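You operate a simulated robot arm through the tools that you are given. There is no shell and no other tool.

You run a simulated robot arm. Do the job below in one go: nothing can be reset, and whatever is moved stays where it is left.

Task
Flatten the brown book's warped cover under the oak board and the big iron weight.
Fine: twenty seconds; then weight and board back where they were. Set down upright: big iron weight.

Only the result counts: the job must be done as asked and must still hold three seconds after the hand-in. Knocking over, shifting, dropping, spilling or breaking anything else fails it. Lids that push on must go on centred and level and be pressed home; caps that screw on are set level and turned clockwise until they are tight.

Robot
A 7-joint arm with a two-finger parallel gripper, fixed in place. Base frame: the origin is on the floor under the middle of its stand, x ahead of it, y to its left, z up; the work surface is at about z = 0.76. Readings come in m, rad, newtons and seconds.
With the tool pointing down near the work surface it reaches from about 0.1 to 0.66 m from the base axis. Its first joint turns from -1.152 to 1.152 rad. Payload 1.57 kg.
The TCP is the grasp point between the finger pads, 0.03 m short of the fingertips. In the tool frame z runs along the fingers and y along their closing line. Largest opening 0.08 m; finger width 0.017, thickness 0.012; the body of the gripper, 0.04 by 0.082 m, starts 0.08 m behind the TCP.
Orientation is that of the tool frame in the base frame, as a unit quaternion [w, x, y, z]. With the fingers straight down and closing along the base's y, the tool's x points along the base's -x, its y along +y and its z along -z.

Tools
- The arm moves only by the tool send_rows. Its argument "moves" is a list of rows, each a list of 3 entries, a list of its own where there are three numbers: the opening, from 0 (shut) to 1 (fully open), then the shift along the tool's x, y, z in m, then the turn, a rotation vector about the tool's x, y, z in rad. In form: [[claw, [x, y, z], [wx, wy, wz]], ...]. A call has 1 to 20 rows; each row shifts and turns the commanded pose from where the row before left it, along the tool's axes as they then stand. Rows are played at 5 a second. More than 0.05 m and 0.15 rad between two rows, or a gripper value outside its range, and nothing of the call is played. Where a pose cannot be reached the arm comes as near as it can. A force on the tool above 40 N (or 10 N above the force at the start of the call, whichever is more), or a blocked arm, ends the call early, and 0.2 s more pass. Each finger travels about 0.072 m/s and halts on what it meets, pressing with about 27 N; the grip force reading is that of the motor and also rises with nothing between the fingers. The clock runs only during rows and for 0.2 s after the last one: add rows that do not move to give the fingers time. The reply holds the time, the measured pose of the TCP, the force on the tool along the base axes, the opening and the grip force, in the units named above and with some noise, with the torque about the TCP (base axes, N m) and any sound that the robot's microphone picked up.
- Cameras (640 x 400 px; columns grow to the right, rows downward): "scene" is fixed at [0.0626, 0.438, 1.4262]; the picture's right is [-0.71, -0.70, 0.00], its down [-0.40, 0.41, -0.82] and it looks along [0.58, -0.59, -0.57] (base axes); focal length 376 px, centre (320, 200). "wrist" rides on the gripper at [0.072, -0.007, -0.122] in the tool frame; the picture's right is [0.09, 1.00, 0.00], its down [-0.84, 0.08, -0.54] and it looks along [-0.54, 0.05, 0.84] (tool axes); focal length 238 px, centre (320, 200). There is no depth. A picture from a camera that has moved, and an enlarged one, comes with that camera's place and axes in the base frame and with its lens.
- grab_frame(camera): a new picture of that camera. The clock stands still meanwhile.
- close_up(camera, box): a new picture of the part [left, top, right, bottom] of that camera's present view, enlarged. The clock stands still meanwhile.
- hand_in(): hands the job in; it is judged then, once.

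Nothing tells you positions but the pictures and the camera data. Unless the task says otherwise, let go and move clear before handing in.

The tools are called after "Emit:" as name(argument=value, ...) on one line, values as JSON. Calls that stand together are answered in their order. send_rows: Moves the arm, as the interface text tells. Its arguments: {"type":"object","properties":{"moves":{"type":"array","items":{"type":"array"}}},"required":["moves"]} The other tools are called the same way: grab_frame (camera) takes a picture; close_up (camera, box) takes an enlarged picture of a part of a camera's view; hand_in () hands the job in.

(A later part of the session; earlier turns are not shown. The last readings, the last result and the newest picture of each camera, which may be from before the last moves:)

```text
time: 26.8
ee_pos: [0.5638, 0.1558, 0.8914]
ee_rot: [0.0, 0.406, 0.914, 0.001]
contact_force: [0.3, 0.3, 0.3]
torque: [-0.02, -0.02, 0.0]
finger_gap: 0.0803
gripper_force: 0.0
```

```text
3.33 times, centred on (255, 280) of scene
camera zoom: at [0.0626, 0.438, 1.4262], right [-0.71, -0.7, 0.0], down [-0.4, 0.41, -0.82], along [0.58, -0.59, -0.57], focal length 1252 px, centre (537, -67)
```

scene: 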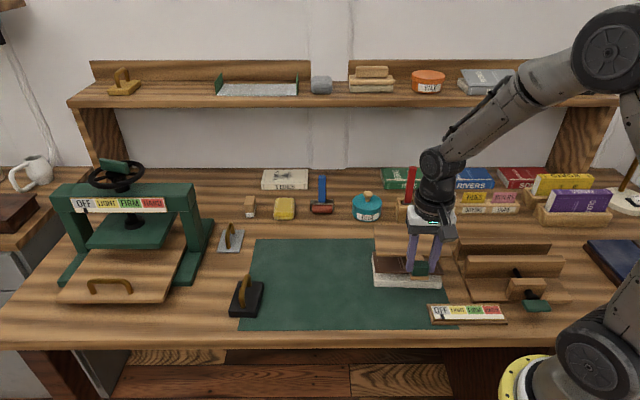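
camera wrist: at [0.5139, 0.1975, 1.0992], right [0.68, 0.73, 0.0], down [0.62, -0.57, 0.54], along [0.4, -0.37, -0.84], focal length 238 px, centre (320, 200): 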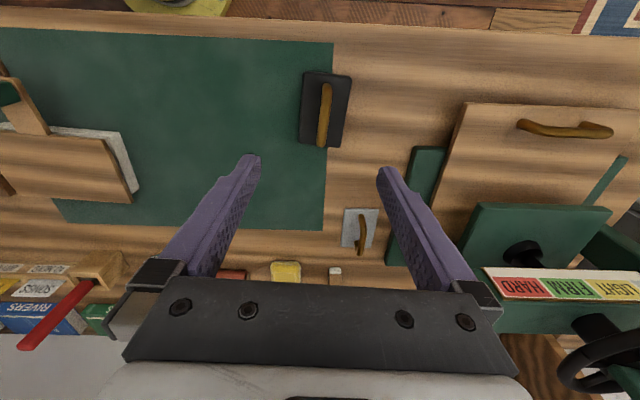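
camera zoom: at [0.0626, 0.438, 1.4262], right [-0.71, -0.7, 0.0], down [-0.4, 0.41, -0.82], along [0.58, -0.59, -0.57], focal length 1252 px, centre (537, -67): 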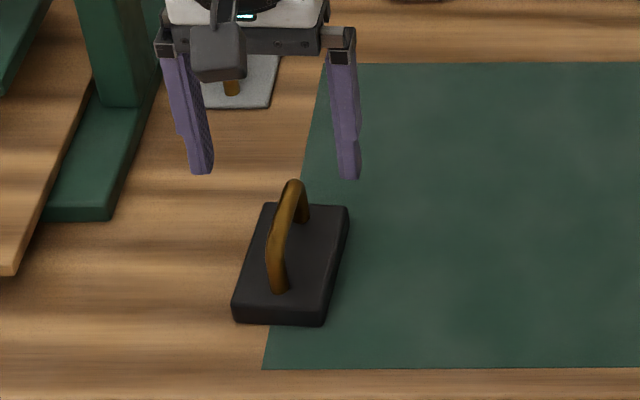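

The weight's centre is at about (0.568, 0.154) with the bar top near z 0.815. I'll centre over the handle and lower so the tips stop above its base.

Emit:
send_rows(moves=[[1, [-0.0036, 0.002, 0.0], [0, 0, 0]], [1, [0, 0, 0.02], [0, 0, 0]], [1, [0, 0, 0.02], [0, 0, 0]], [1, [0, 0, 0.015], [0, 0, 0]], [1, [0, 0, 0.008], [0, 0, 0]], [1, [0, 0, 0.004], [0, 0, 0]], [1, [0, 0, 0], [0, 0, 0]], [1, [0, 0, 0], [0, 0, 0]]])

Emit:
close_up(camera="wrist", box=[220, 90, 420, 240])

Emit:
close_up(camera="scene", box=[200, 235, 310, 335])

```text
time: 28.6
ee_pos: [0.5664, 0.1556, 0.8259]
ee_rot: [0.0, 0.407, 0.914, 0.0]
contact_force: [-0.2, 0.2, -0.5]
torque: [0.03, 0.05, 0.04]
finger_gap: 0.0801
gripper_force: 0.1
```

```text
2.67 times, centred on (320, 165) of wrist
camera zoom: at [0.5129, 0.2041, 0.9461], right [0.68, 0.73, 0.0], down [0.62, -0.57, 0.54], along [0.4, -0.37, -0.84], focal length 636 px, centre (320, 293)
```

zoom: 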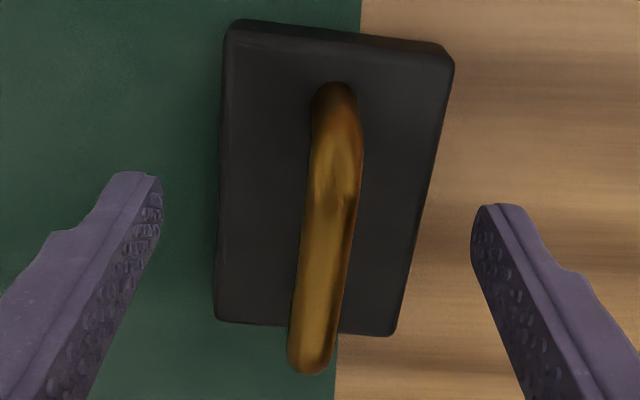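

```text
4.00 times, centred on (255, 285) of scene
camera zoom: at [0.0626, 0.438, 1.4262], right [-0.71, -0.7, 0.0], down [-0.4, 0.41, -0.82], along [0.58, -0.59, -0.57], focal length 1503 px, centre (580, -140)
```

zoom: 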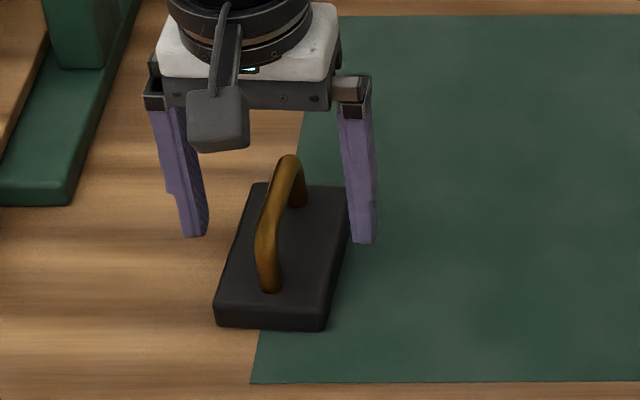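

The bar is centred between the fingers and the tips are about 1 cm above the weight's base. I'll nudge 3 mm, lower 4 mm and close.

Emit:
send_rows(moves=[[1, [-0.003, 0.001, 0.002], [0, 0, 0]], [1, [0, 0, 0.002], [0, 0, 0]], [1, [0, 0, 0], [0, 0, 0]], [0.6, [0, 0, 0], [0, 0, 0]], [0.3, [0, 0, 0], [0, 0, 0]], [0.1, [0, 0, 0], [0, 0, 0]], [0, [0, 0, 0], [0, 0, 0]], [0, [0, 0, 0], [0, 0, 0]], [0, [0, 0, 0], [0, 0, 0]]])

Emit:
close_up(camera="wrist", box=[220, 90, 420, 240])

Emit:
close_up(camera="scene", box=[200, 235, 310, 335])

```text
time: 30.6
ee_pos: [0.5697, 0.1547, 0.8192]
ee_rot: [0.0, 0.406, 0.914, 0.0]
contact_force: [-0.5, -0.8, 1.0]
torque: [0.13, 0.12, -0.13]
finger_gap: 0.0117
gripper_force: 27.2
```

```text
2.67 times, centred on (320, 165) of wrist
camera zoom: at [0.5154, 0.203, 0.942], right [0.68, 0.73, 0.0], down [0.62, -0.57, 0.54], along [0.4, -0.37, -0.84], focal length 636 px, centre (320, 293)
```

zoom: 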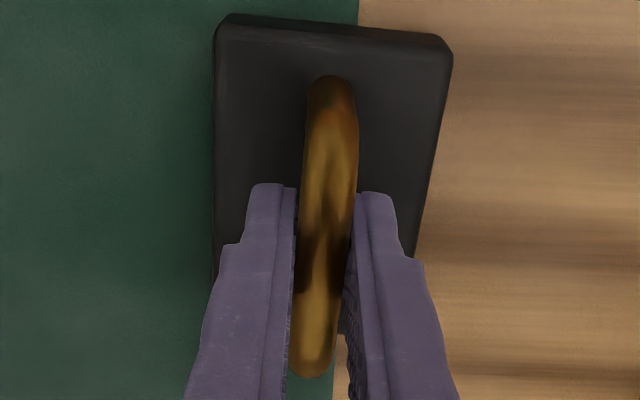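

```text
4.00 times, centred on (255, 285) of scene
camera zoom: at [0.0626, 0.438, 1.4262], right [-0.71, -0.7, 0.0], down [-0.4, 0.41, -0.82], along [0.58, -0.59, -0.57], focal length 1503 px, centre (580, -140)
```

zoom: 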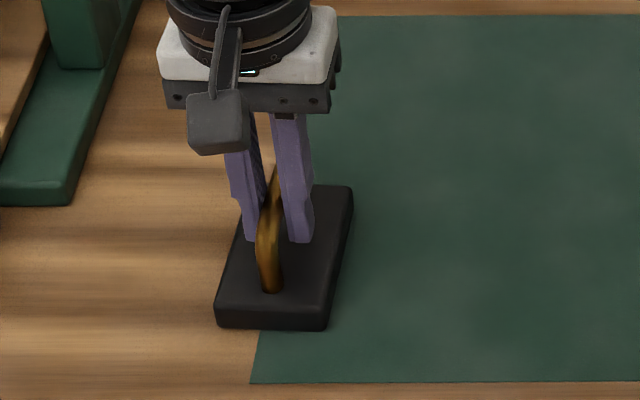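

The handle is gripped (gap 0.0117). I'll lift slowly and check that it hangs level.

Emit:
send_rows(moves=[[0, [0, 0, -0.003], [0, 0, 0]], [0, [0, 0, -0.004], [0, 0, 0]], [0, [0, 0, -0.005], [0, 0, 0]], [0, [0, 0, -0.006], [0, 0, 0]], [0, [0, 0, -0.008], [0, 0, 0]], [0, [0, 0, -0.008], [0, 0, 0]], [0, [0, 0, 0], [0, 0, 0]], [0, [0, 0, 0], [0, 0, 0]]])

Emit:
close_up(camera="scene", box=[200, 225, 310, 325])

Emit:
close_up(camera="wrist", box=[220, 90, 420, 240])

```text
time: 32.4
ee_pos: [0.5696, 0.1519, 0.8529]
ee_rot: [0.0, 0.407, 0.913, 0.0]
contact_force: [-0.1, -0.7, -7.8]
torque: [0.02, 0.0, 0.01]
finger_gap: 0.0116
gripper_force: 27.3
```

```text
4.00 times, centred on (255, 275) of scene
camera zoom: at [0.0628, 0.4381, 1.4262], right [-0.71, -0.7, 0.0], down [-0.4, 0.41, -0.82], along [0.58, -0.59, -0.57], focal length 1503 px, centre (580, -100)
```

zoom: 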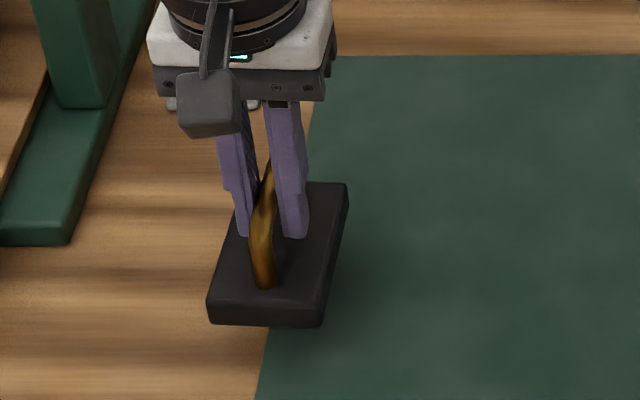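

```text
2.67 times, centred on (320, 165) of wrist
camera zoom: at [0.5157, 0.2021, 0.9758], right [0.68, 0.73, 0.0], down [0.62, -0.57, 0.54], along [0.4, -0.37, -0.84], focal length 636 px, centre (320, 293)
```

zoom: 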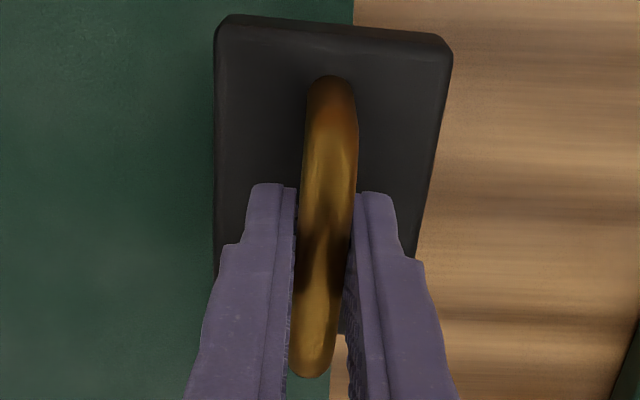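

The weight (~0.8 kg) hangs level. I'll lift it high and carry it over to the board on the book.

Emit:
send_rows(moves=[[0, [0, 0, -0.01], [0, 0, 0]], [0, [0, 0, -0.02], [0, 0, 0]], [0, [0, 0, -0.02], [0, 0, 0]], [0, [0, 0, -0.02], [0, 0, 0]], [0, [0, 0, -0.012], [0, 0, 0]], [0, [0, 0, -0.005], [0, 0, 0]], [0, [0, 0, 0], [0, 0, 0]]])

Emit:
send_rows(moves=[[0, [-0.00333, -0.01129, 0], [0, 0, 0]], [0, [-0.00333, -0.01129, 0], [0, 0, 0]], [0, [-0.00666, -0.02258, 0], [0, 0, 0]], [0, [-0.00666, -0.02258, 0], [0, 0, 0]], [0, [-0.00666, -0.02258, 0], [0, 0, 0]], [0, [-0.00666, -0.02258, 0], [0, 0, 0]], [0, [-0.00666, -0.02258, 0], [0, 0, 0]], [0, [-0.00666, -0.02258, 0], [0, 0, 0]], [0, [-0.00666, -0.02258, 0], [0, 0, 0]], [0, [-0.00666, -0.02258, 0], [0, 0, 0]], [0, [-0.00666, -0.02258, 0], [0, 0, 0]], [0, [-0.00666, -0.02258, 0], [0, 0, 0]], [0, [-0.00666, -0.02258, 0], [0, 0, 0]], [0, [-0.00666, -0.02258, 0], [0, 0, 0]], [0, [-0.00666, -0.02258, 0], [0, 0, 0]], [0, [-0.00666, -0.02258, 0], [0, 0, 0]], [0, [-0.00333, -0.01129, 0], [0, 0, 0]], [0, [-0.00333, -0.01129, 0], [0, 0, 0]], [0, [0, 0, 0], [0, 0, 0]], [0, [0, 0, 0], [0, 0, 0]]])

Emit:
grab_frame(camera="scene")

Emit:
grab_frame(camera="wrist")

Emit:
close_up(camera="scene", box=[350, 190, 470, 310])

```text
time: 34.0
ee_pos: [0.5695, 0.1545, 0.9402]
ee_rot: [0.0, 0.407, 0.913, 0.0]
contact_force: [-0.7, 0.0, -8.2]
torque: [0.01, -0.01, 0.03]
finger_gap: 0.0119
gripper_force: 26.5
```

```text
time: 38.2
ee_pos: [0.3727, -0.1673, 0.9399]
ee_rot: [-0.001, 0.406, 0.914, 0.0]
contact_force: [0.4, 0.5, -8.1]
torque: [0.02, 0.06, 0.02]
finger_gap: 0.0114
gripper_force: 26.8
```

```text
taken
```

scene: 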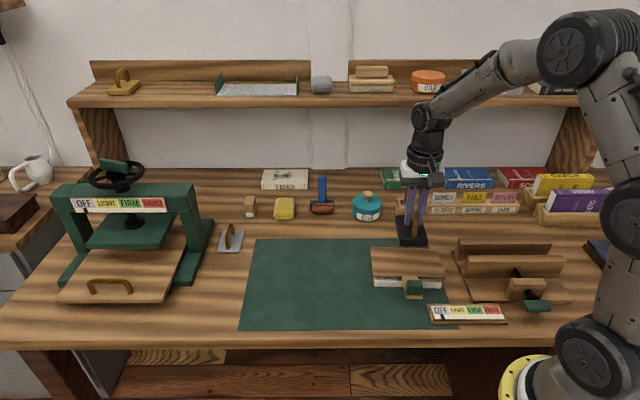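

```text
taken
camera wrist: at [0.3188, -0.119, 1.0623], right [0.68, 0.73, 0.0], down [0.62, -0.57, 0.54], along [0.4, -0.37, -0.84], focal length 238 px, centre (320, 200)
```

wrist: 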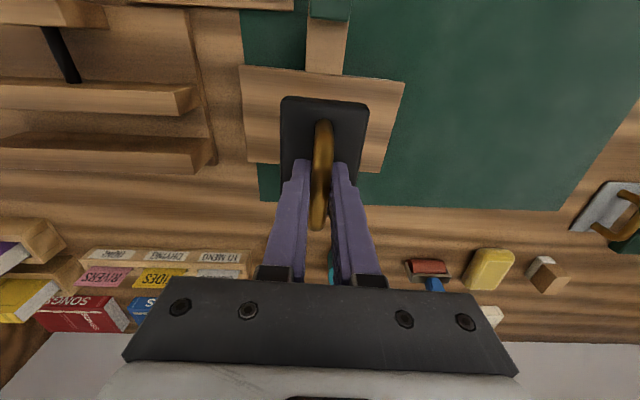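

```text
3.33 times, centred on (410, 250) of scene
camera zoom: at [0.0627, 0.438, 1.4262], right [-0.71, -0.7, 0.0], down [-0.4, 0.41, -0.82], along [0.58, -0.59, -0.57], focal length 1252 px, centre (20, 33)
```

zoom: 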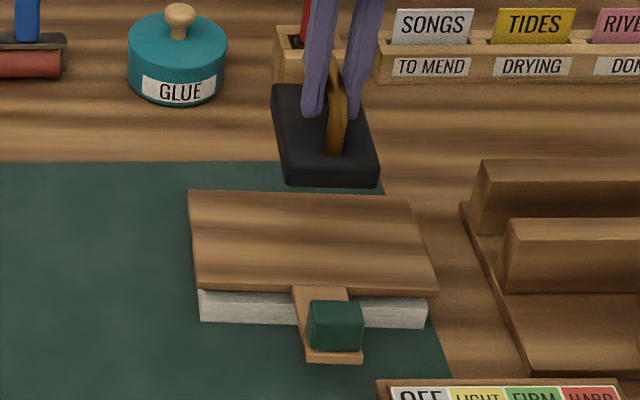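

The weight is over the plate's centre to within 2 mm. I'll lower it gently.

Emit:
send_rows(moves=[[0, [0, 0, 0.01], [0, 0, 0]], [0, [0, 0, 0.015], [0, 0, 0]], [0, [0, 0, 0.015], [0, 0, 0]], [0, [0, 0, 0.012], [0, 0, 0]], [0, [0, 0, 0.008], [0, 0, 0]], [0, [0, 0, 0.005], [0, 0, 0]], [0, [0, 0, 0], [0, 0, 0]], [0, [0, 0, 0], [0, 0, 0]]])

Emit:
close_up(camera="scene", box=[350, 200, 470, 310])

```text
time: 40.0
ee_pos: [0.3732, -0.1683, 0.8756]
ee_rot: [0.0, 0.407, 0.913, 0.0]
contact_force: [0.3, 0.0, -7.9]
torque: [0.0, 0.0, -0.01]
finger_gap: 0.0118
gripper_force: 26.8
```

```text
3.64 times, centred on (410, 255) of scene
camera zoom: at [0.0627, 0.438, 1.4262], right [-0.71, -0.7, 0.0], down [-0.4, 0.41, -0.82], along [0.58, -0.59, -0.57], focal length 1366 px, centre (-7, 0)
```

zoom: 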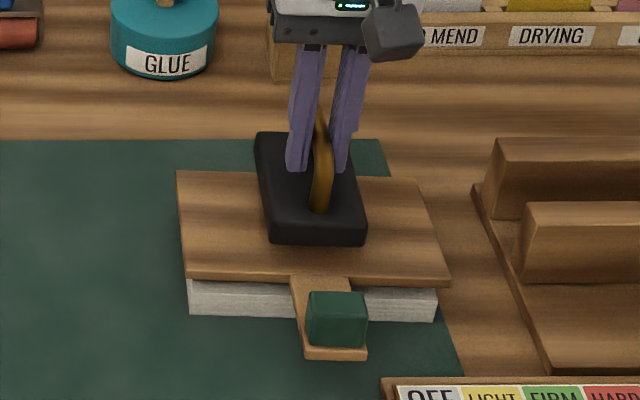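

Emit:
send_rows(moves=[[0, [0, 0, 0.003], [0, 0, 0]], [0, [0, 0, 0.003], [0, 0, 0]], [0, [0, 0, 0.003], [0, 0, 0]], [0, [0, 0, 0.003], [0, 0, 0]], [0, [0, 0, 0], [0, 0, 0]]])

Emit:
close_up(camera="scene", box=[350, 200, 470, 310])

```text
time: 41.2
ee_pos: [0.3723, -0.1669, 0.8636]
ee_rot: [0.0, 0.406, 0.914, 0.0]
contact_force: [-0.6, 0.2, -7.2]
torque: [0.05, 0.02, -0.01]
finger_gap: 0.0117
gripper_force: 27.1
```

```text
3.64 times, centred on (410, 255) of scene
camera zoom: at [0.0627, 0.438, 1.4262], right [-0.71, -0.7, 0.0], down [-0.4, 0.41, -0.82], along [0.58, -0.59, -0.57], focal length 1366 px, centre (-7, 0)
```

zoom: 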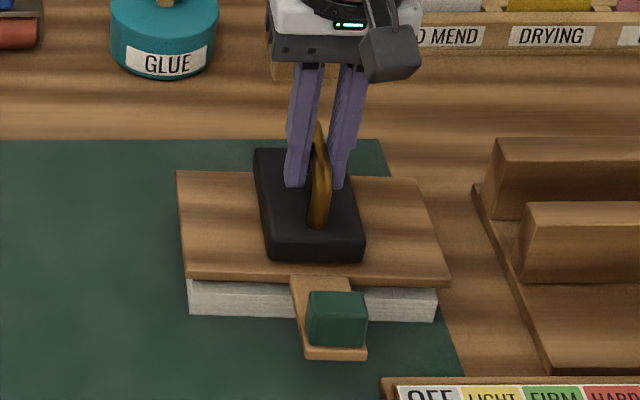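

Close to the board now. I'll continue in 2 mm steps, watching the force.

Emit:
send_rows(moves=[[0, [0, 0, 0.002], [0, 0, 0]], [0, [0, 0, 0.002], [0, 0, 0]], [0, [0, 0, 0.002], [0, 0, 0]], [0, [0, 0, 0], [0, 0, 0]]])

Emit:
send_rows(moves=[[0, [0, 0, 0.002], [0, 0, 0]], [0, [0, 0, 0.001], [0, 0, 0]], [0, [0, 0, 0], [0, 0, 0]]])

Emit:
close_up(camera="scene", box=[350, 200, 470, 310])

```text
time: 42.2
ee_pos: [0.3716, -0.1674, 0.8569]
ee_rot: [0.0, 0.406, 0.914, 0.0]
contact_force: [0.6, -0.1, -7.4]
torque: [0.02, 0.07, -0.02]
finger_gap: 0.0115
gripper_force: 27.1
```

```text
time: 43.0
ee_pos: [0.3725, -0.1675, 0.8541]
ee_rot: [0.0, 0.406, 0.914, 0.0]
contact_force: [-0.1, -0.3, -5.9]
torque: [0.03, -0.01, 0.01]
finger_gap: 0.0115
gripper_force: 27.0
```

```text
3.64 times, centred on (410, 255) of scene
camera zoom: at [0.0627, 0.438, 1.4262], right [-0.71, -0.7, 0.0], down [-0.4, 0.41, -0.82], along [0.58, -0.59, -0.57], focal length 1366 px, centre (-7, 0)
```

zoom: 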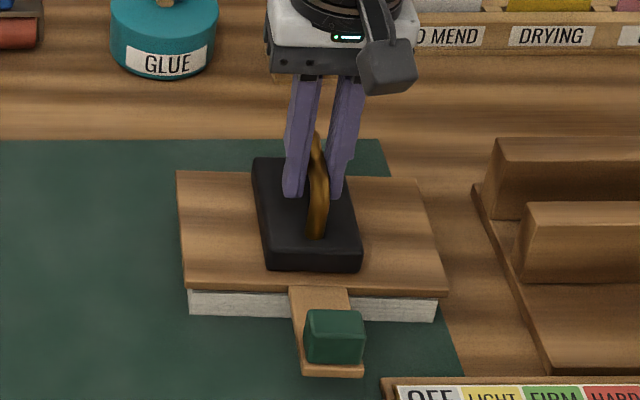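

The board is going down under the weight (force easing to −5.9 N). A few more millimetres to set it fully.

Emit:
send_rows(moves=[[0, [0, 0, 0.001], [0, 0, 0]], [0, [0, 0, 0.001], [0, 0, 0]], [0, [0, 0, 0], [0, 0, 0]]])

```text
time: 43.8
ee_pos: [0.3724, -0.1675, 0.8528]
ee_rot: [0.001, 0.407, 0.913, 0.0]
contact_force: [-5.3, 4.5, 16.9]
torque: [-0.01, 0.0, -0.01]
finger_gap: 0.0116
gripper_force: 26.5
```

Firmly seated (+17 N). I'll ease off about 1 mm and release the handle, then rise.

Emit:
send_rows(moves=[[0, [0, 0, -0.001], [0, 0, 0]], [0, [0, 0, 0], [0, 0, 0]]])

Emit:
close_up(camera="scene", box=[350, 200, 470, 310])

```text
time: 44.4
ee_pos: [0.3724, -0.1685, 0.8537]
ee_rot: [0.0, 0.407, 0.913, 0.0]
contact_force: [-3.9, -1.6, 12.4]
torque: [-0.22, -0.2, -0.02]
finger_gap: 0.0116
gripper_force: 27.1
```

```text
3.64 times, centred on (410, 255) of scene
camera zoom: at [0.0624, 0.4381, 1.4262], right [-0.71, -0.7, 0.0], down [-0.4, 0.41, -0.82], along [0.58, -0.59, -0.57], focal length 1366 px, centre (-7, 0)
```

zoom: 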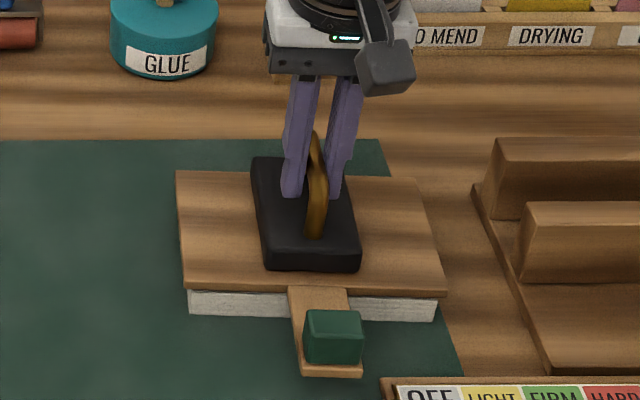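

Still pressing by 12 N; I'll ease another millimetre, then open.

Emit:
send_rows(moves=[[0, [0, 0, -0.001], [0, 0, 0]], [0, [0, 0, 0], [0, 0, 0]]])

```text
time: 45.0
ee_pos: [0.3724, -0.1682, 0.8515]
ee_rot: [-0.001, 0.406, 0.914, -0.001]
contact_force: [3.4, -1.2, 0.4]
torque: [-0.26, -0.31, 0.03]
finger_gap: 0.0115
gripper_force: 27.2
```

Force is now near zero with the weight resting. I'll open the fingers and rise clear.

Emit:
send_rows(moves=[[0.25, [0, 0, 0], [0, 0, 0]], [0.45, [0, 0, 0], [0, 0, 0]], [0.6, [0, 0, 0], [0, 0, 0]], [0.6, [0, 0, 0], [0, 0, 0]]])

Emit:
close_up(camera="scene", box=[350, 200, 470, 310])

Emit:
close_up(camera="wrist", box=[220, 90, 420, 240])

```text
time: 46.0
ee_pos: [0.3723, -0.168, 0.8532]
ee_rot: [0.0, 0.407, 0.913, -0.001]
contact_force: [0.0, 0.6, 0.2]
torque: [-0.01, -0.01, 0.01]
finger_gap: 0.0479
gripper_force: 0.0
```

```text
3.64 times, centred on (410, 255) of scene
camera zoom: at [0.0626, 0.438, 1.4262], right [-0.71, -0.7, 0.0], down [-0.4, 0.41, -0.82], along [0.58, -0.59, -0.57], focal length 1366 px, centre (-7, 0)
```

zoom: 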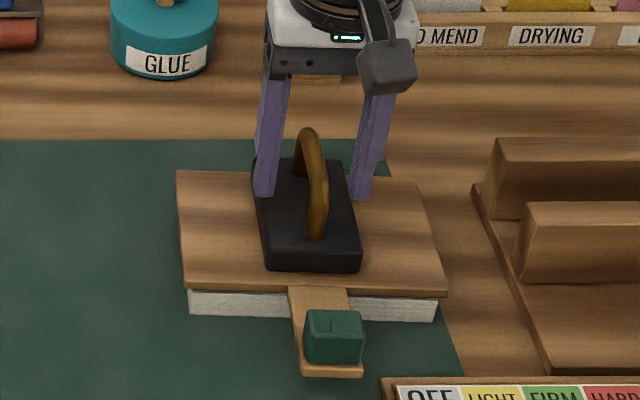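

```text
2.67 times, centred on (320, 165) of wrist
camera zoom: at [0.3187, -0.1189, 0.9763], right [0.68, 0.73, 0.0], down [0.62, -0.57, 0.54], along [0.4, -0.37, -0.84], focal length 636 px, centre (320, 293)
```

zoom: 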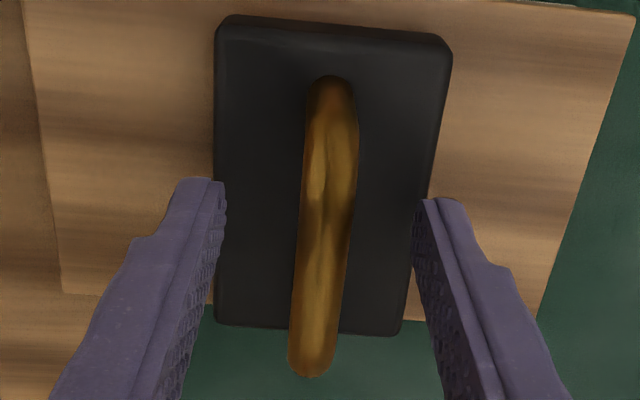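

The weight and board sit flat on the book at t ≈ 45.8 s. I'll rise a little and wait out the twenty seconds.

Emit:
send_rows(moves=[[0.6, [0, 0, -0.01], [0, 0, 0]], [0.6, [0, 0, -0.02], [0, 0, 0]], [0.6, [0, 0, -0.02], [0, 0, 0]], [0.6, [0, 0, 0], [0, 0, 0]], [0.6, [0, 0, 0], [0, 0, 0]], [0.6, [0, 0, 0], [0, 0, 0]], [0.6, [0, 0, 0], [0, 0, 0]], [0.6, [0, 0, 0], [0, 0, 0]], [0.6, [0, 0, 0], [0, 0, 0]], [0.6, [0, 0, 0], [0, 0, 0]], [0.6, [0, 0, 0], [0, 0, 0]], [0.6, [0, 0, 0], [0, 0, 0]], [0.6, [0, 0, 0], [0, 0, 0]], [0.6, [0, 0, 0], [0, 0, 0]], [0.6, [0, 0, 0], [0, 0, 0]], [0.6, [0, 0, 0], [0, 0, 0]], [0.6, [0, 0, 0], [0, 0, 0]], [0.6, [0, 0, 0], [0, 0, 0]], [0.6, [0, 0, 0], [0, 0, 0]], [0.6, [0, 0, 0], [0, 0, 0]]])

Emit:
close_up(camera="scene", box=[350, 200, 470, 310])

```text
time: 50.2
ee_pos: [0.3737, -0.1658, 0.9029]
ee_rot: [0.0, 0.407, 0.913, 0.0]
contact_force: [0.2, 0.7, 0.3]
torque: [0.01, -0.01, -0.03]
finger_gap: 0.0478
gripper_force: 0.0
```

```text
3.64 times, centred on (410, 255) of scene
camera zoom: at [0.0626, 0.438, 1.4262], right [-0.71, -0.7, 0.0], down [-0.4, 0.41, -0.82], along [0.58, -0.59, -0.57], focal length 1366 px, centre (-7, 0)
```

zoom: 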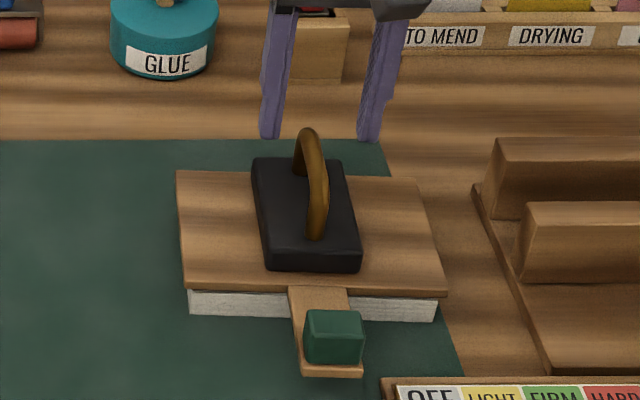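

The stack is steady and flat, about 4.4 s elapsed. I'll keep waiting.

Emit:
send_rows(moves=[[0.6, [0, 0, 0], [0, 0, 0]], [0.6, [0, 0, 0], [0, 0, 0]], [0.6, [0, 0, 0], [0, 0, 0]], [0.6, [0, 0, 0], [0, 0, 0]], [0.6, [0, 0, 0], [0, 0, 0]], [0.6, [0, 0, 0], [0, 0, 0]], [0.6, [0, 0, 0], [0, 0, 0]], [0.6, [0, 0, 0], [0, 0, 0]], [0.6, [0, 0, 0], [0, 0, 0]], [0.6, [0, 0, 0], [0, 0, 0]], [0.6, [0, 0, 0], [0, 0, 0]], [0.6, [0, 0, 0], [0, 0, 0]], [0.6, [0, 0, 0], [0, 0, 0]], [0.6, [0, 0, 0], [0, 0, 0]], [0.6, [0, 0, 0], [0, 0, 0]], [0.6, [0, 0, 0], [0, 0, 0]], [0.6, [0, 0, 0], [0, 0, 0]], [0.6, [0, 0, 0], [0, 0, 0]], [0.6, [0, 0, 0], [0, 0, 0]], [0.6, [0, 0, 0], [0, 0, 0]]])

Emit:
send_rows(moves=[[0.6, [0, 0, 0], [0, 0, 0]], [0.6, [0, 0, 0], [0, 0, 0]], [0.6, [0, 0, 0], [0, 0, 0]], [0.6, [0, 0, 0], [0, 0, 0]], [0.6, [0, 0, 0], [0, 0, 0]], [0.6, [0, 0, 0], [0, 0, 0]], [0.6, [0, 0, 0], [0, 0, 0]], [0.6, [0, 0, 0], [0, 0, 0]], [0.6, [0, 0, 0], [0, 0, 0]], [0.6, [0, 0, 0], [0, 0, 0]], [0.6, [0, 0, 0], [0, 0, 0]], [0.6, [0, 0, 0], [0, 0, 0]], [0.6, [0, 0, 0], [0, 0, 0]], [0.6, [0, 0, 0], [0, 0, 0]], [0.6, [0, 0, 0], [0, 0, 0]], [0.6, [0, 0, 0], [0, 0, 0]], [0.6, [0, 0, 0], [0, 0, 0]], [0.6, [0, 0, 0], [0, 0, 0]], [0.6, [0, 0, 0], [0, 0, 0]], [0.6, [0, 0, 0], [0, 0, 0]]])

Emit:
send_rows(moves=[[0.6, [0, 0, 0], [0, 0, 0]], [0.6, [0, 0, 0], [0, 0, 0]], [0.6, [0, 0, 0], [0, 0, 0]], [0.6, [0, 0, 0], [0, 0, 0]], [0.6, [0, 0, 0], [0, 0, 0]], [0.6, [0, 0, 0], [0, 0, 0]], [0.6, [0, 0, 0], [0, 0, 0]], [0.6, [0, 0, 0], [0, 0, 0]], [0.6, [0, 0, 0], [0, 0, 0]], [0.6, [0, 0, 0], [0, 0, 0]], [0.6, [0, 0, 0], [0, 0, 0]], [0.6, [0, 0, 0], [0, 0, 0]], [0.6, [0, 0, 0], [0, 0, 0]], [0.6, [0, 0, 0], [0, 0, 0]], [0.6, [0, 0, 0], [0, 0, 0]], [0.6, [0, 0, 0], [0, 0, 0]], [0.6, [0, 0, 0], [0, 0, 0]], [0.6, [0, 0, 0], [0, 0, 0]], [0.6, [0, 0, 0], [0, 0, 0]], [0.6, [0, 0, 0], [0, 0, 0]]])

Emit:
close_up(camera="scene", box=[350, 200, 470, 310])

```text
time: 54.4
ee_pos: [0.3743, -0.1658, 0.9021]
ee_rot: [0.001, 0.407, 0.914, -0.001]
contact_force: [-0.1, -0.8, 0.2]
torque: [0.03, -0.01, -0.01]
finger_gap: 0.0478
gripper_force: 0.1
```

```text
time: 58.6
ee_pos: [0.3733, -0.1656, 0.9018]
ee_rot: [0.0, 0.407, 0.914, 0.0]
contact_force: [-0.9, -0.2, 0.2]
torque: [-0.03, 0.02, 0.01]
finger_gap: 0.0483
gripper_force: 0.1
```

```text
time: 62.8
ee_pos: [0.3733, -0.1653, 0.9022]
ee_rot: [0.0, 0.406, 0.914, 0.0]
contact_force: [0.4, 0.2, -0.6]
torque: [0.03, -0.04, 0.0]
finger_gap: 0.0479
gripper_force: 0.1
```

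```text
3.64 times, centred on (410, 255) of scene
camera zoom: at [0.0626, 0.438, 1.4262], right [-0.71, -0.7, 0.0], down [-0.4, 0.41, -0.82], along [0.58, -0.59, -0.57], focal length 1366 px, centre (-7, 0)
```

zoom: 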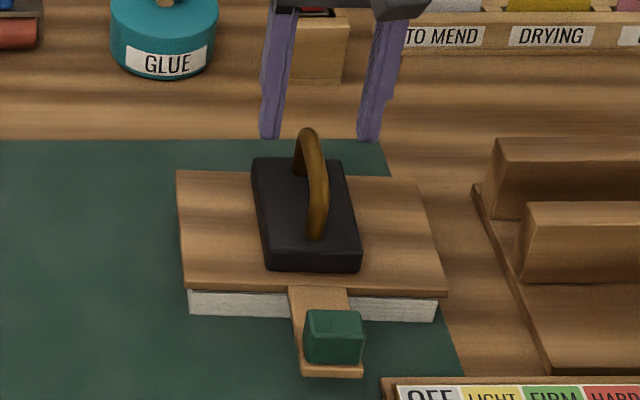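

About 17 s elapsed since release. I'll wait 3.6 s more, then go back down around the handle.

Emit:
send_rows(moves=[[0.6, [0, 0, 0], [0, 0, 0]], [0.6, [0, 0, 0], [0, 0, 0]], [0.6, [0, 0, 0], [0, 0, 0]], [0.6, [0, 0, 0], [0, 0, 0]], [0.6, [0, 0, 0], [0, 0, 0]], [0.6, [0, 0, 0], [0, 0, 0]], [0.6, [0, 0, 0], [0, 0, 0]], [0.6, [0, 0, 0], [0, 0, 0]], [0.6, [0, 0, 0], [0, 0, 0]], [0.6, [0, 0, 0], [0, 0, 0]], [0.6, [0, 0, 0], [0, 0, 0]], [0.6, [0, 0, 0], [0, 0, 0]], [0.6, [0, 0, 0], [0, 0, 0]], [0.6, [0, 0, 0], [0, 0, 0]], [0.6, [0, 0, 0], [0, 0, 0]], [0.6, [0, 0, 0], [0, 0, 0]], [0.6, [0, 0, 0], [0, 0, 0]]])

Emit:
send_rows(moves=[[0.6, [0, 0, 0.02], [0, 0, 0]], [0.6, [0, 0, 0.02], [0, 0, 0]], [0.6, [0, 0, 0.01], [0, 0, 0]], [0.6, [0, 0, 0], [0, 0, 0]], [0.3, [0, 0, 0], [0, 0, 0]], [0, [0, 0, 0], [0, 0, 0]], [0, [0, 0, 0], [0, 0, 0]], [0, [0, 0, 0], [0, 0, 0]]])

Emit:
close_up(camera="scene", box=[350, 200, 470, 310])

Emit:
close_up(camera="wrist", box=[220, 90, 420, 240])

```text
time: 66.4
ee_pos: [0.3734, -0.1649, 0.9032]
ee_rot: [-0.001, 0.407, 0.913, 0.001]
contact_force: [-0.1, 0.8, 0.1]
torque: [0.02, -0.02, 0.0]
finger_gap: 0.0479
gripper_force: 0.0
```

```text
time: 68.2
ee_pos: [0.3734, -0.1672, 0.8543]
ee_rot: [0.001, 0.407, 0.913, 0.0]
contact_force: [-0.4, -1.5, -0.6]
torque: [-0.02, -0.03, -0.05]
finger_gap: 0.0114
gripper_force: 26.5
```

```text
3.64 times, centred on (410, 255) of scene
camera zoom: at [0.0626, 0.438, 1.4262], right [-0.71, -0.7, 0.0], down [-0.4, 0.41, -0.82], along [0.58, -0.59, -0.57], focal length 1366 px, centre (-7, 0)
```

zoom: 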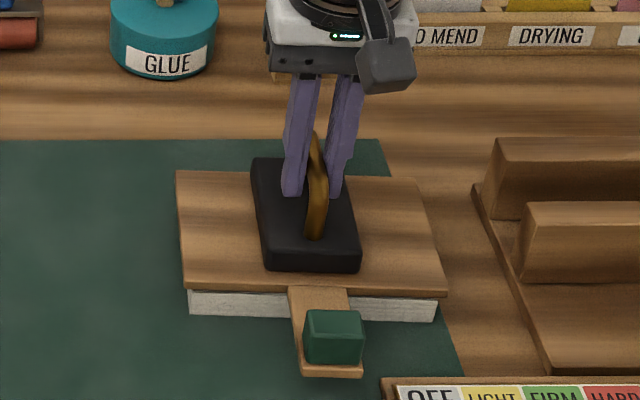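

```text
2.67 times, centred on (320, 165) of wrist
camera zoom: at [0.319, -0.1184, 0.9775], right [0.68, 0.73, 0.0], down [0.62, -0.57, 0.54], along [0.4, -0.37, -0.84], focal length 636 px, centre (320, 293)
```

zoom: 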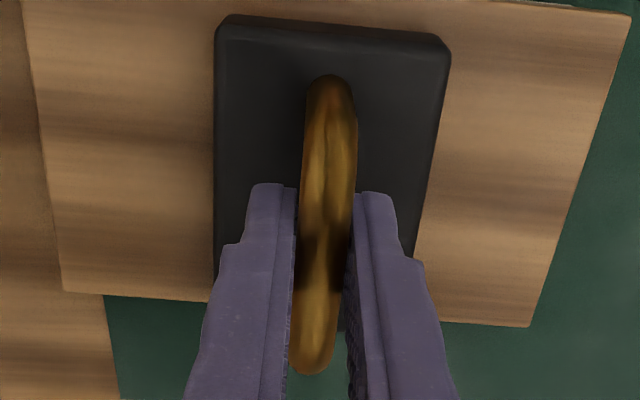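

The handle is gripped again after more than 21 s. I'll lift the weight straight up and check the board.

Emit:
send_rows(moves=[[0, [0, 0, -0.003], [0, 0, 0]], [0, [0, 0, -0.005], [0, 0, 0]], [0, [0, 0, -0.008], [0, 0, 0]], [0, [0, 0, -0.015], [0, 0, 0]], [0, [0, 0, -0.02], [0, 0, 0]], [0, [0, 0, -0.02], [0, 0, 0]], [0, [0, 0, -0.015], [0, 0, 0]], [0, [0, 0, 0], [0, 0, 0]], [0, [0, 0, 0], [0, 0, 0]]])

Emit:
close_up(camera="scene", box=[350, 190, 470, 310])

Emit:
grab_frame(camera="wrist")

```text
time: 70.2
ee_pos: [0.3729, -0.167, 0.9396]
ee_rot: [0.0, 0.406, 0.914, 0.0]
contact_force: [0.6, 0.0, -8.0]
torque: [0.06, 0.0, 0.02]
finger_gap: 0.0116
gripper_force: 26.7
```

```text
3.33 times, centred on (410, 250) of scene
camera zoom: at [0.0627, 0.438, 1.4262], right [-0.71, -0.7, 0.0], down [-0.4, 0.41, -0.82], along [0.58, -0.59, -0.57], focal length 1252 px, centre (20, 33)
```

zoom: 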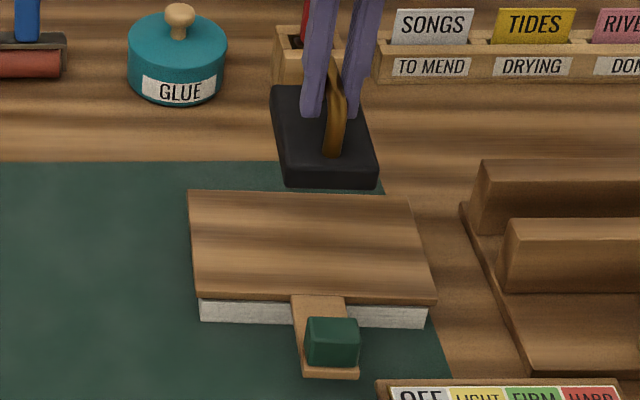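

```text
taken
camera wrist: at [0.3191, -0.1184, 1.0627], right [0.68, 0.73, 0.0], down [0.62, -0.57, 0.54], along [0.4, -0.37, -0.84], focal length 238 px, centre (320, 200)
```

wrist: 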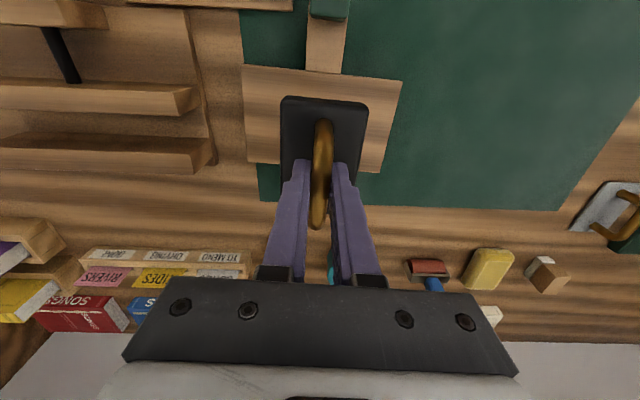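

The cover now stays flat with the board on it. I'll carry the weight back to its original spot near (0.569, 0.154).

Emit:
send_rows(moves=[[0, [0.00333, 0.01129, 0], [0, 0, 0]], [0, [0.00333, 0.01129, 0], [0, 0, 0]], [0, [0.00666, 0.02258, 0], [0, 0, 0]], [0, [0.00666, 0.02258, 0], [0, 0, 0]], [0, [0.00666, 0.02258, 0], [0, 0, 0]], [0, [0.00666, 0.02258, 0], [0, 0, 0]], [0, [0.00666, 0.02258, 0], [0, 0, 0]], [0, [0.00666, 0.02258, 0], [0, 0, 0]], [0, [0.00666, 0.02258, 0], [0, 0, 0]], [0, [0.00666, 0.02258, 0], [0, 0, 0]], [0, [0.00666, 0.02258, 0], [0, 0, 0]], [0, [0.00666, 0.02258, 0], [0, 0, 0]], [0, [0.00666, 0.02258, 0], [0, 0, 0]], [0, [0.00666, 0.02258, 0], [0, 0, 0]], [0, [0.00666, 0.02258, 0], [0, 0, 0]], [0, [0.00666, 0.02258, 0], [0, 0, 0]], [0, [0.00333, 0.01129, 0], [0, 0, 0]], [0, [0.00333, 0.01129, 0], [0, 0, 0]], [0, [0, 0, 0], [0, 0, 0.026]], [0, [0, 0, 0], [0, 0, 0]]])

Emit:
grab_frame(camera="wrist")

Emit:
grab_frame(camera="scene")

```text
time: 74.4
ee_pos: [0.5699, 0.1546, 0.9407]
ee_rot: [0.0, 0.418, 0.908, 0.0]
contact_force: [-0.8, 1.3, -8.0]
torque: [0.02, 0.0, -0.04]
finger_gap: 0.0116
gripper_force: 27.4
```

```text
taken
camera wrist: at [0.517, 0.2042, 1.0628], right [0.7, 0.72, 0.0], down [0.6, -0.59, 0.54], along [0.39, -0.38, -0.84], focal length 238 px, centre (320, 200)
```

wrist: 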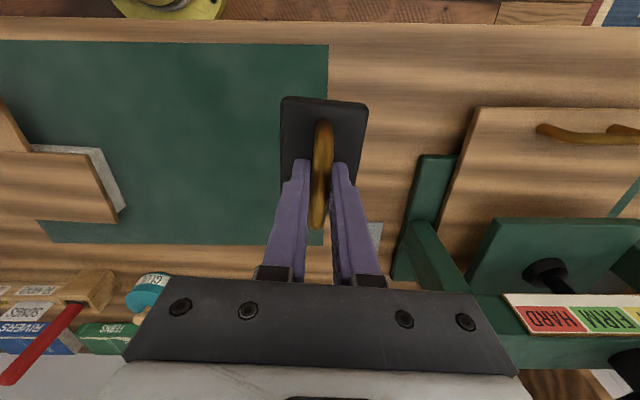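

```text
taken
```

scene: 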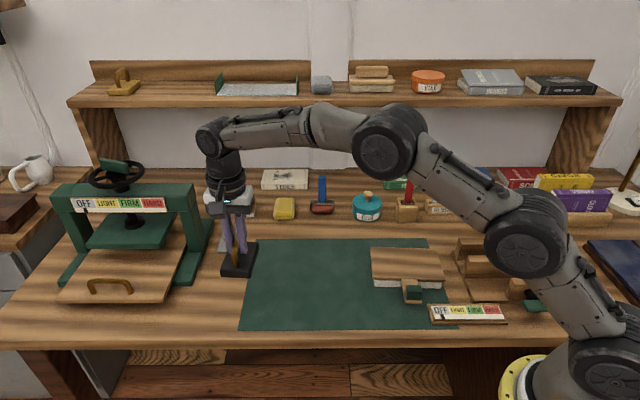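

Over the home spot. I'll lower the weight toward the bench, the last part slowly.

Emit:
send_rows(moves=[[0, [0, 0, 0.01], [0, 0, 0]], [0, [0, 0, 0.02], [0, 0, 0]], [0, [0, 0, 0.02], [0, 0, 0]], [0, [0, 0, 0.02], [0, 0, 0]], [0, [0, 0, 0.018], [0, 0, 0]], [0, [0, 0, 0.012], [0, 0, 0]], [0, [0, 0, 0.008], [0, 0, 0]], [0, [0, 0, 0.005], [0, 0, 0]], [0, [0, 0, 0.002], [0, 0, 0]], [0, [0, 0, 0], [0, 0, 0]], [0, [0, 0, 0], [0, 0, 0]]])

Emit:
close_up(camera="scene", box=[200, 235, 310, 335])

Emit:
close_up(camera="wrist", box=[220, 90, 420, 240])

```text
time: 76.8
ee_pos: [0.5698, 0.1541, 0.8249]
ee_rot: [0.0, 0.419, 0.908, 0.001]
contact_force: [-0.3, 0.4, -7.7]
torque: [0.04, 0.02, 0.0]
finger_gap: 0.0117
gripper_force: 27.4
```

```text
4.00 times, centred on (255, 285) of scene
camera zoom: at [0.0628, 0.4381, 1.4262], right [-0.71, -0.7, 0.0], down [-0.4, 0.41, -0.82], along [0.58, -0.59, -0.57], focal length 1503 px, centre (580, -140)
```

zoom: 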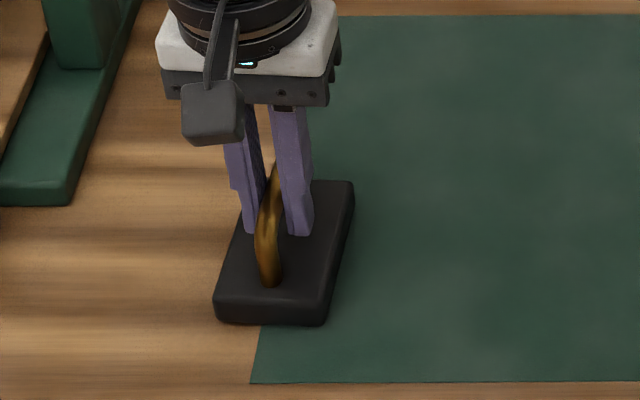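

```text
2.67 times, centred on (320, 165) of wrist
camera zoom: at [0.5177, 0.2035, 0.9463], right [0.7, 0.72, 0.0], down [0.6, -0.59, 0.54], along [0.39, -0.38, -0.84], focal length 636 px, centre (320, 293)
```

zoom: 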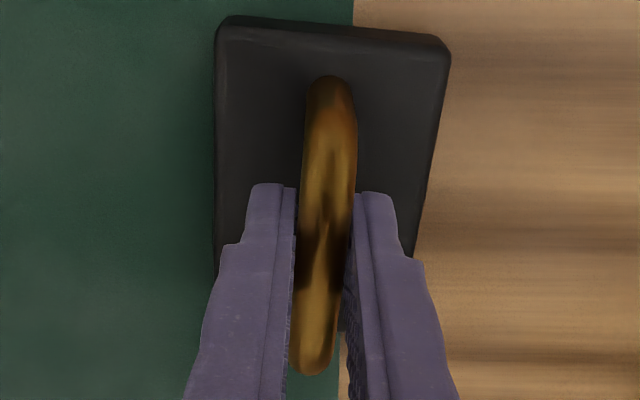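

Alignment matches the original within ~2 mm. I'll shift 1.5 mm left and lower to contact.

Emit:
send_rows(moves=[[0, [0, 0.0015, 0.001], [0, 0, -0.01]], [0, [0, 0, 0.001], [0, 0, 0]], [0, [0, 0, 0.001], [0, 0, 0]], [0, [0, 0, 0], [0, 0, 0]]])

Emit:
send_rows(moves=[[0, [0, 0, 0.001], [0, 0, 0]], [0, [0, 0, 0.001], [0, 0, 0]], [0, [0, 0, 0], [0, 0, 0]]])

```text
time: 77.8
ee_pos: [0.5714, 0.1565, 0.8215]
ee_rot: [0.0, 0.413, 0.911, -0.001]
contact_force: [0.2, 0.2, -7.9]
torque: [-0.03, 0.02, 0.04]
finger_gap: 0.0118
gripper_force: 26.8
```

```text
time: 78.6
ee_pos: [0.5716, 0.1548, 0.822]
ee_rot: [0.0, 0.414, 0.91, 0.001]
contact_force: [-4.5, -0.9, 7.2]
torque: [0.53, 0.54, 0.13]
finger_gap: 0.0117
gripper_force: 26.9
```

Contact made (+7 N). I'll ease up about 1 mm and check the force before opening.

Emit:
send_rows(moves=[[0, [0, 0, -0.0008], [0, 0, 0]], [0, [0, 0, 0], [0, 0, 0]]])

Emit:
close_up(camera="scene", box=[200, 235, 310, 335])

```text
time: 79.2
ee_pos: [0.5704, 0.1546, 0.8218]
ee_rot: [0.001, 0.414, 0.91, 0.001]
contact_force: [-2.5, 0.7, 4.1]
torque: [0.48, 0.43, 0.12]
finger_gap: 0.0115
gripper_force: 26.9
```

```text
4.00 times, centred on (255, 285) of scene
camera zoom: at [0.0625, 0.438, 1.4263], right [-0.71, -0.7, 0.0], down [-0.4, 0.41, -0.82], along [0.58, -0.59, -0.57], focal length 1503 px, centre (580, -140)
```

zoom: 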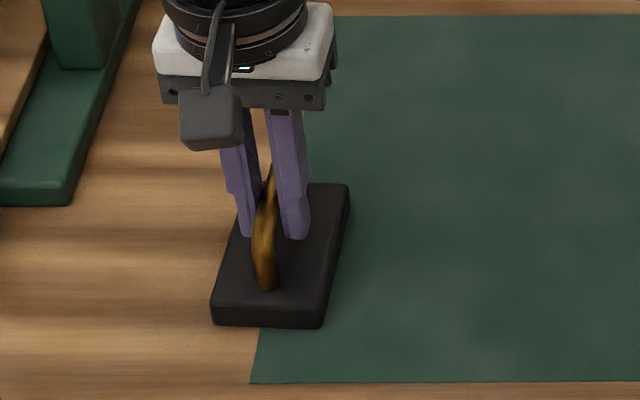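

The position now matches the original picture within ~1 mm. I'll open and rise away.

Emit:
send_rows(moves=[[0, [0, 0, -0.0006], [0, 0, 0]], [0, [0, 0, 0], [0, 0, 0]], [0.2, [0, 0, 0], [0, 0, 0]], [0.4, [0, 0, 0], [0, 0, 0]], [0.7, [0, 0, 0], [0, 0, 0]], [0.8, [0, 0, 0], [0, 0, 0]], [0.8, [0, 0, 0], [0, 0, 0]]])

Emit:
close_up(camera="scene", box=[200, 235, 310, 335])

Emit:
close_up(camera="wrist", box=[220, 90, 420, 240])

```text
time: 80.8
ee_pos: [0.5718, 0.1544, 0.8226]
ee_rot: [0.0, 0.413, 0.911, 0.001]
contact_force: [0.5, -0.3, -0.3]
torque: [-0.04, -0.01, -0.01]
finger_gap: 0.0639
gripper_force: 0.1
```

```text
4.00 times, centred on (255, 285) of scene
camera zoom: at [0.0626, 0.438, 1.4262], right [-0.71, -0.7, 0.0], down [-0.4, 0.41, -0.82], along [0.58, -0.59, -0.57], focal length 1503 px, centre (580, -140)
```

zoom: 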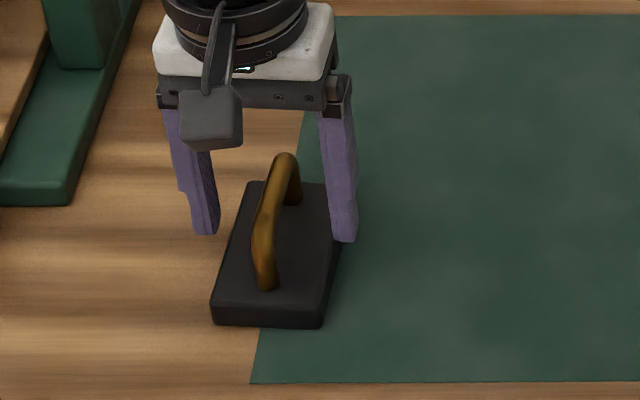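

```text
2.67 times, centred on (320, 165) of wrist
camera zoom: at [0.5181, 0.2045, 0.9437], right [0.69, 0.72, 0.0], down [0.61, -0.58, 0.54], along [0.39, -0.37, -0.84], focal length 636 px, centre (320, 293)
```

zoom: 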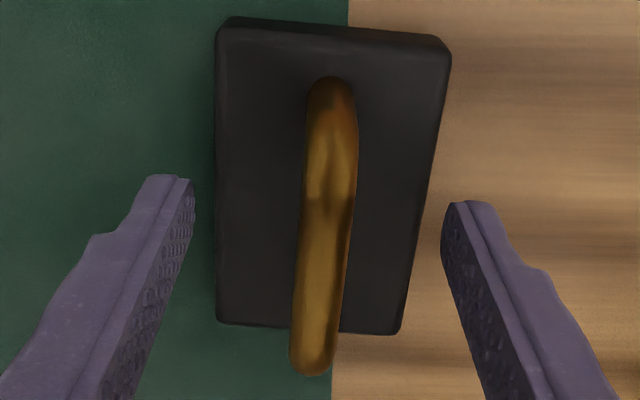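

The weight stands upright at its original place. I'll rise and go to the board's grip over the book.

Emit:
send_rows(moves=[[0.8, [0, 0, -0.01], [0, 0, 0]], [0.8, [0, 0, -0.02], [0, 0, 0]], [0.8, [0, 0, -0.03], [0, 0, 0]], [0.8, [0, 0, -0.03], [0, 0, 0]], [0.8, [0, 0, -0.03], [0, 0, 0]], [0.8, [0, 0, 0], [0, 0, -0.016]], [0.8, [-0.0004, -0.0364, 0], [0, 0, 0]], [0.8, [-0.0004, -0.0364, 0], [0, 0, 0]], [0.8, [-0.0004, -0.0364, 0], [0, 0, 0]], [0.8, [-0.0004, -0.0364, 0], [0, 0, 0]], [0.8, [-0.0004, -0.0364, 0], [0, 0, 0]], [0.8, [-0.0004, -0.0364, 0], [0, 0, 0]], [0.8, [-0.0004, -0.0364, 0], [0, 0, 0]], [0.8, [-0.0004, -0.0364, 0], [0, 0, 0]], [0.8, [-0.0004, -0.0364, 0], [0, 0, 0]], [0.8, [-0.0004, -0.0364, 0], [0, 0, 0]], [0.8, [0, 0, 0.02], [0, 0, 0]], [0.8, [0, 0, 0], [0, 0, 0]]])

Emit:
grab_frame(camera="scene")

Emit:
close_up(camera="wrist", box=[220, 90, 420, 240])

```text
time: 84.6
ee_pos: [0.3043, -0.0923, 0.9207]
ee_rot: [0.001, 0.407, 0.914, 0.0]
contact_force: [-0.1, -0.2, -0.1]
torque: [0.02, -0.02, -0.01]
finger_gap: 0.0642
gripper_force: 0.1
```

```text
taken
```

scene: 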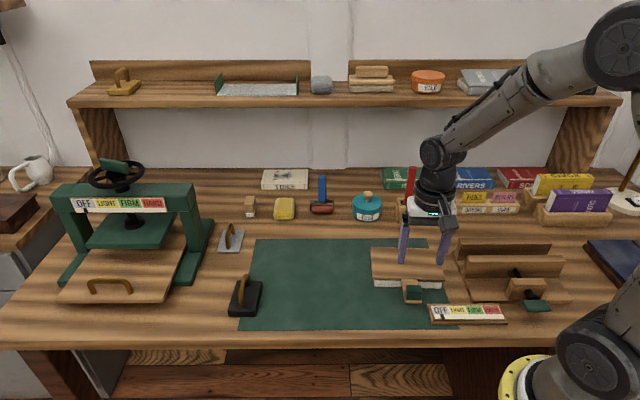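

```text
2.67 times, centred on (320, 165) of wrist
camera zoom: at [0.2496, -0.0439, 1.0437], right [0.68, 0.73, 0.0], down [0.62, -0.57, 0.54], along [0.4, -0.37, -0.84], focal length 636 px, centre (320, 293)
```

zoom: 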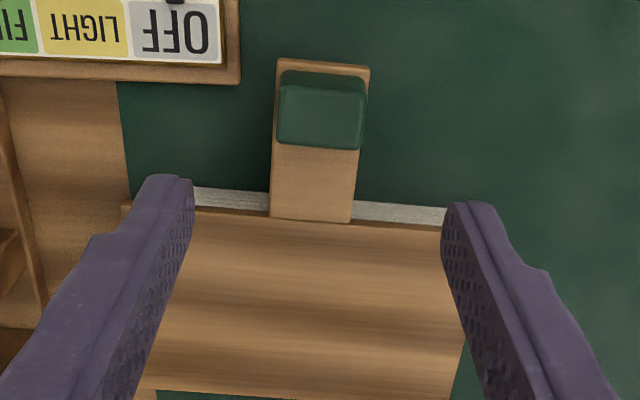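

The grip block is at (0.302, -0.092), right beneath the gripper. I'll lower around it with the fingers at a modest opening.

Emit:
send_rows(moves=[[0.6, [0.0005, 0, 0.02], [0, 0, 0]], [0.6, [0.0005, 0, 0.02], [0, 0, 0]], [0.6, [0, 0, 0.02], [0, 0, 0]], [0.6, [0, 0, 0.015], [0, 0, 0]], [0.6, [0, 0, 0.008], [0, 0, 0]], [0.6, [0, 0, 0.005], [0, 0, 0]], [0.6, [0, 0, 0], [0, 0, 0]], [0.6, [0, 0, 0], [0, 0, 0]]])

Emit:
close_up(camera="scene", box=[365, 225, 465, 315])

Emit:
close_up(camera="wrist", box=[220, 90, 420, 240])

```text
time: 86.4
ee_pos: [0.3024, -0.0931, 0.8318]
ee_rot: [0.0, 0.407, 0.914, 0.001]
contact_force: [0.3, -0.2, -0.3]
torque: [0.04, 0.03, 0.02]
finger_gap: 0.0477
gripper_force: 0.0
```

```text
4.44 times, centred on (415, 270) of scene
camera zoom: at [0.0626, 0.438, 1.4262], right [-0.71, -0.7, 0.0], down [-0.4, 0.41, -0.82], along [0.58, -0.59, -0.57], focal length 1670 px, centre (-102, -111)
```

zoom: 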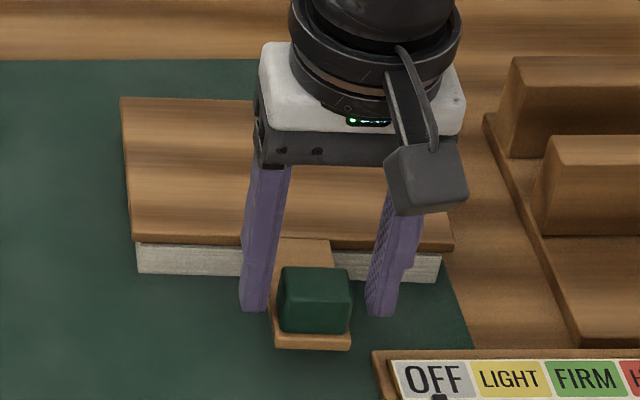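

```text
2.67 times, centred on (320, 165) of wrist
camera zoom: at [0.2487, -0.0439, 0.9541], right [0.68, 0.73, 0.0], down [0.62, -0.57, 0.54], along [0.4, -0.37, -0.84], focal length 636 px, centre (320, 293)
```

zoom: 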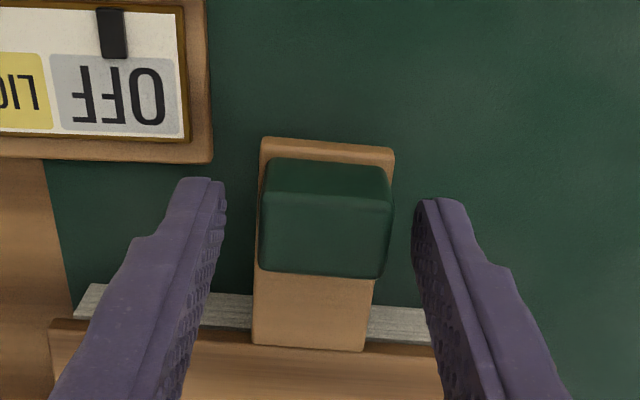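

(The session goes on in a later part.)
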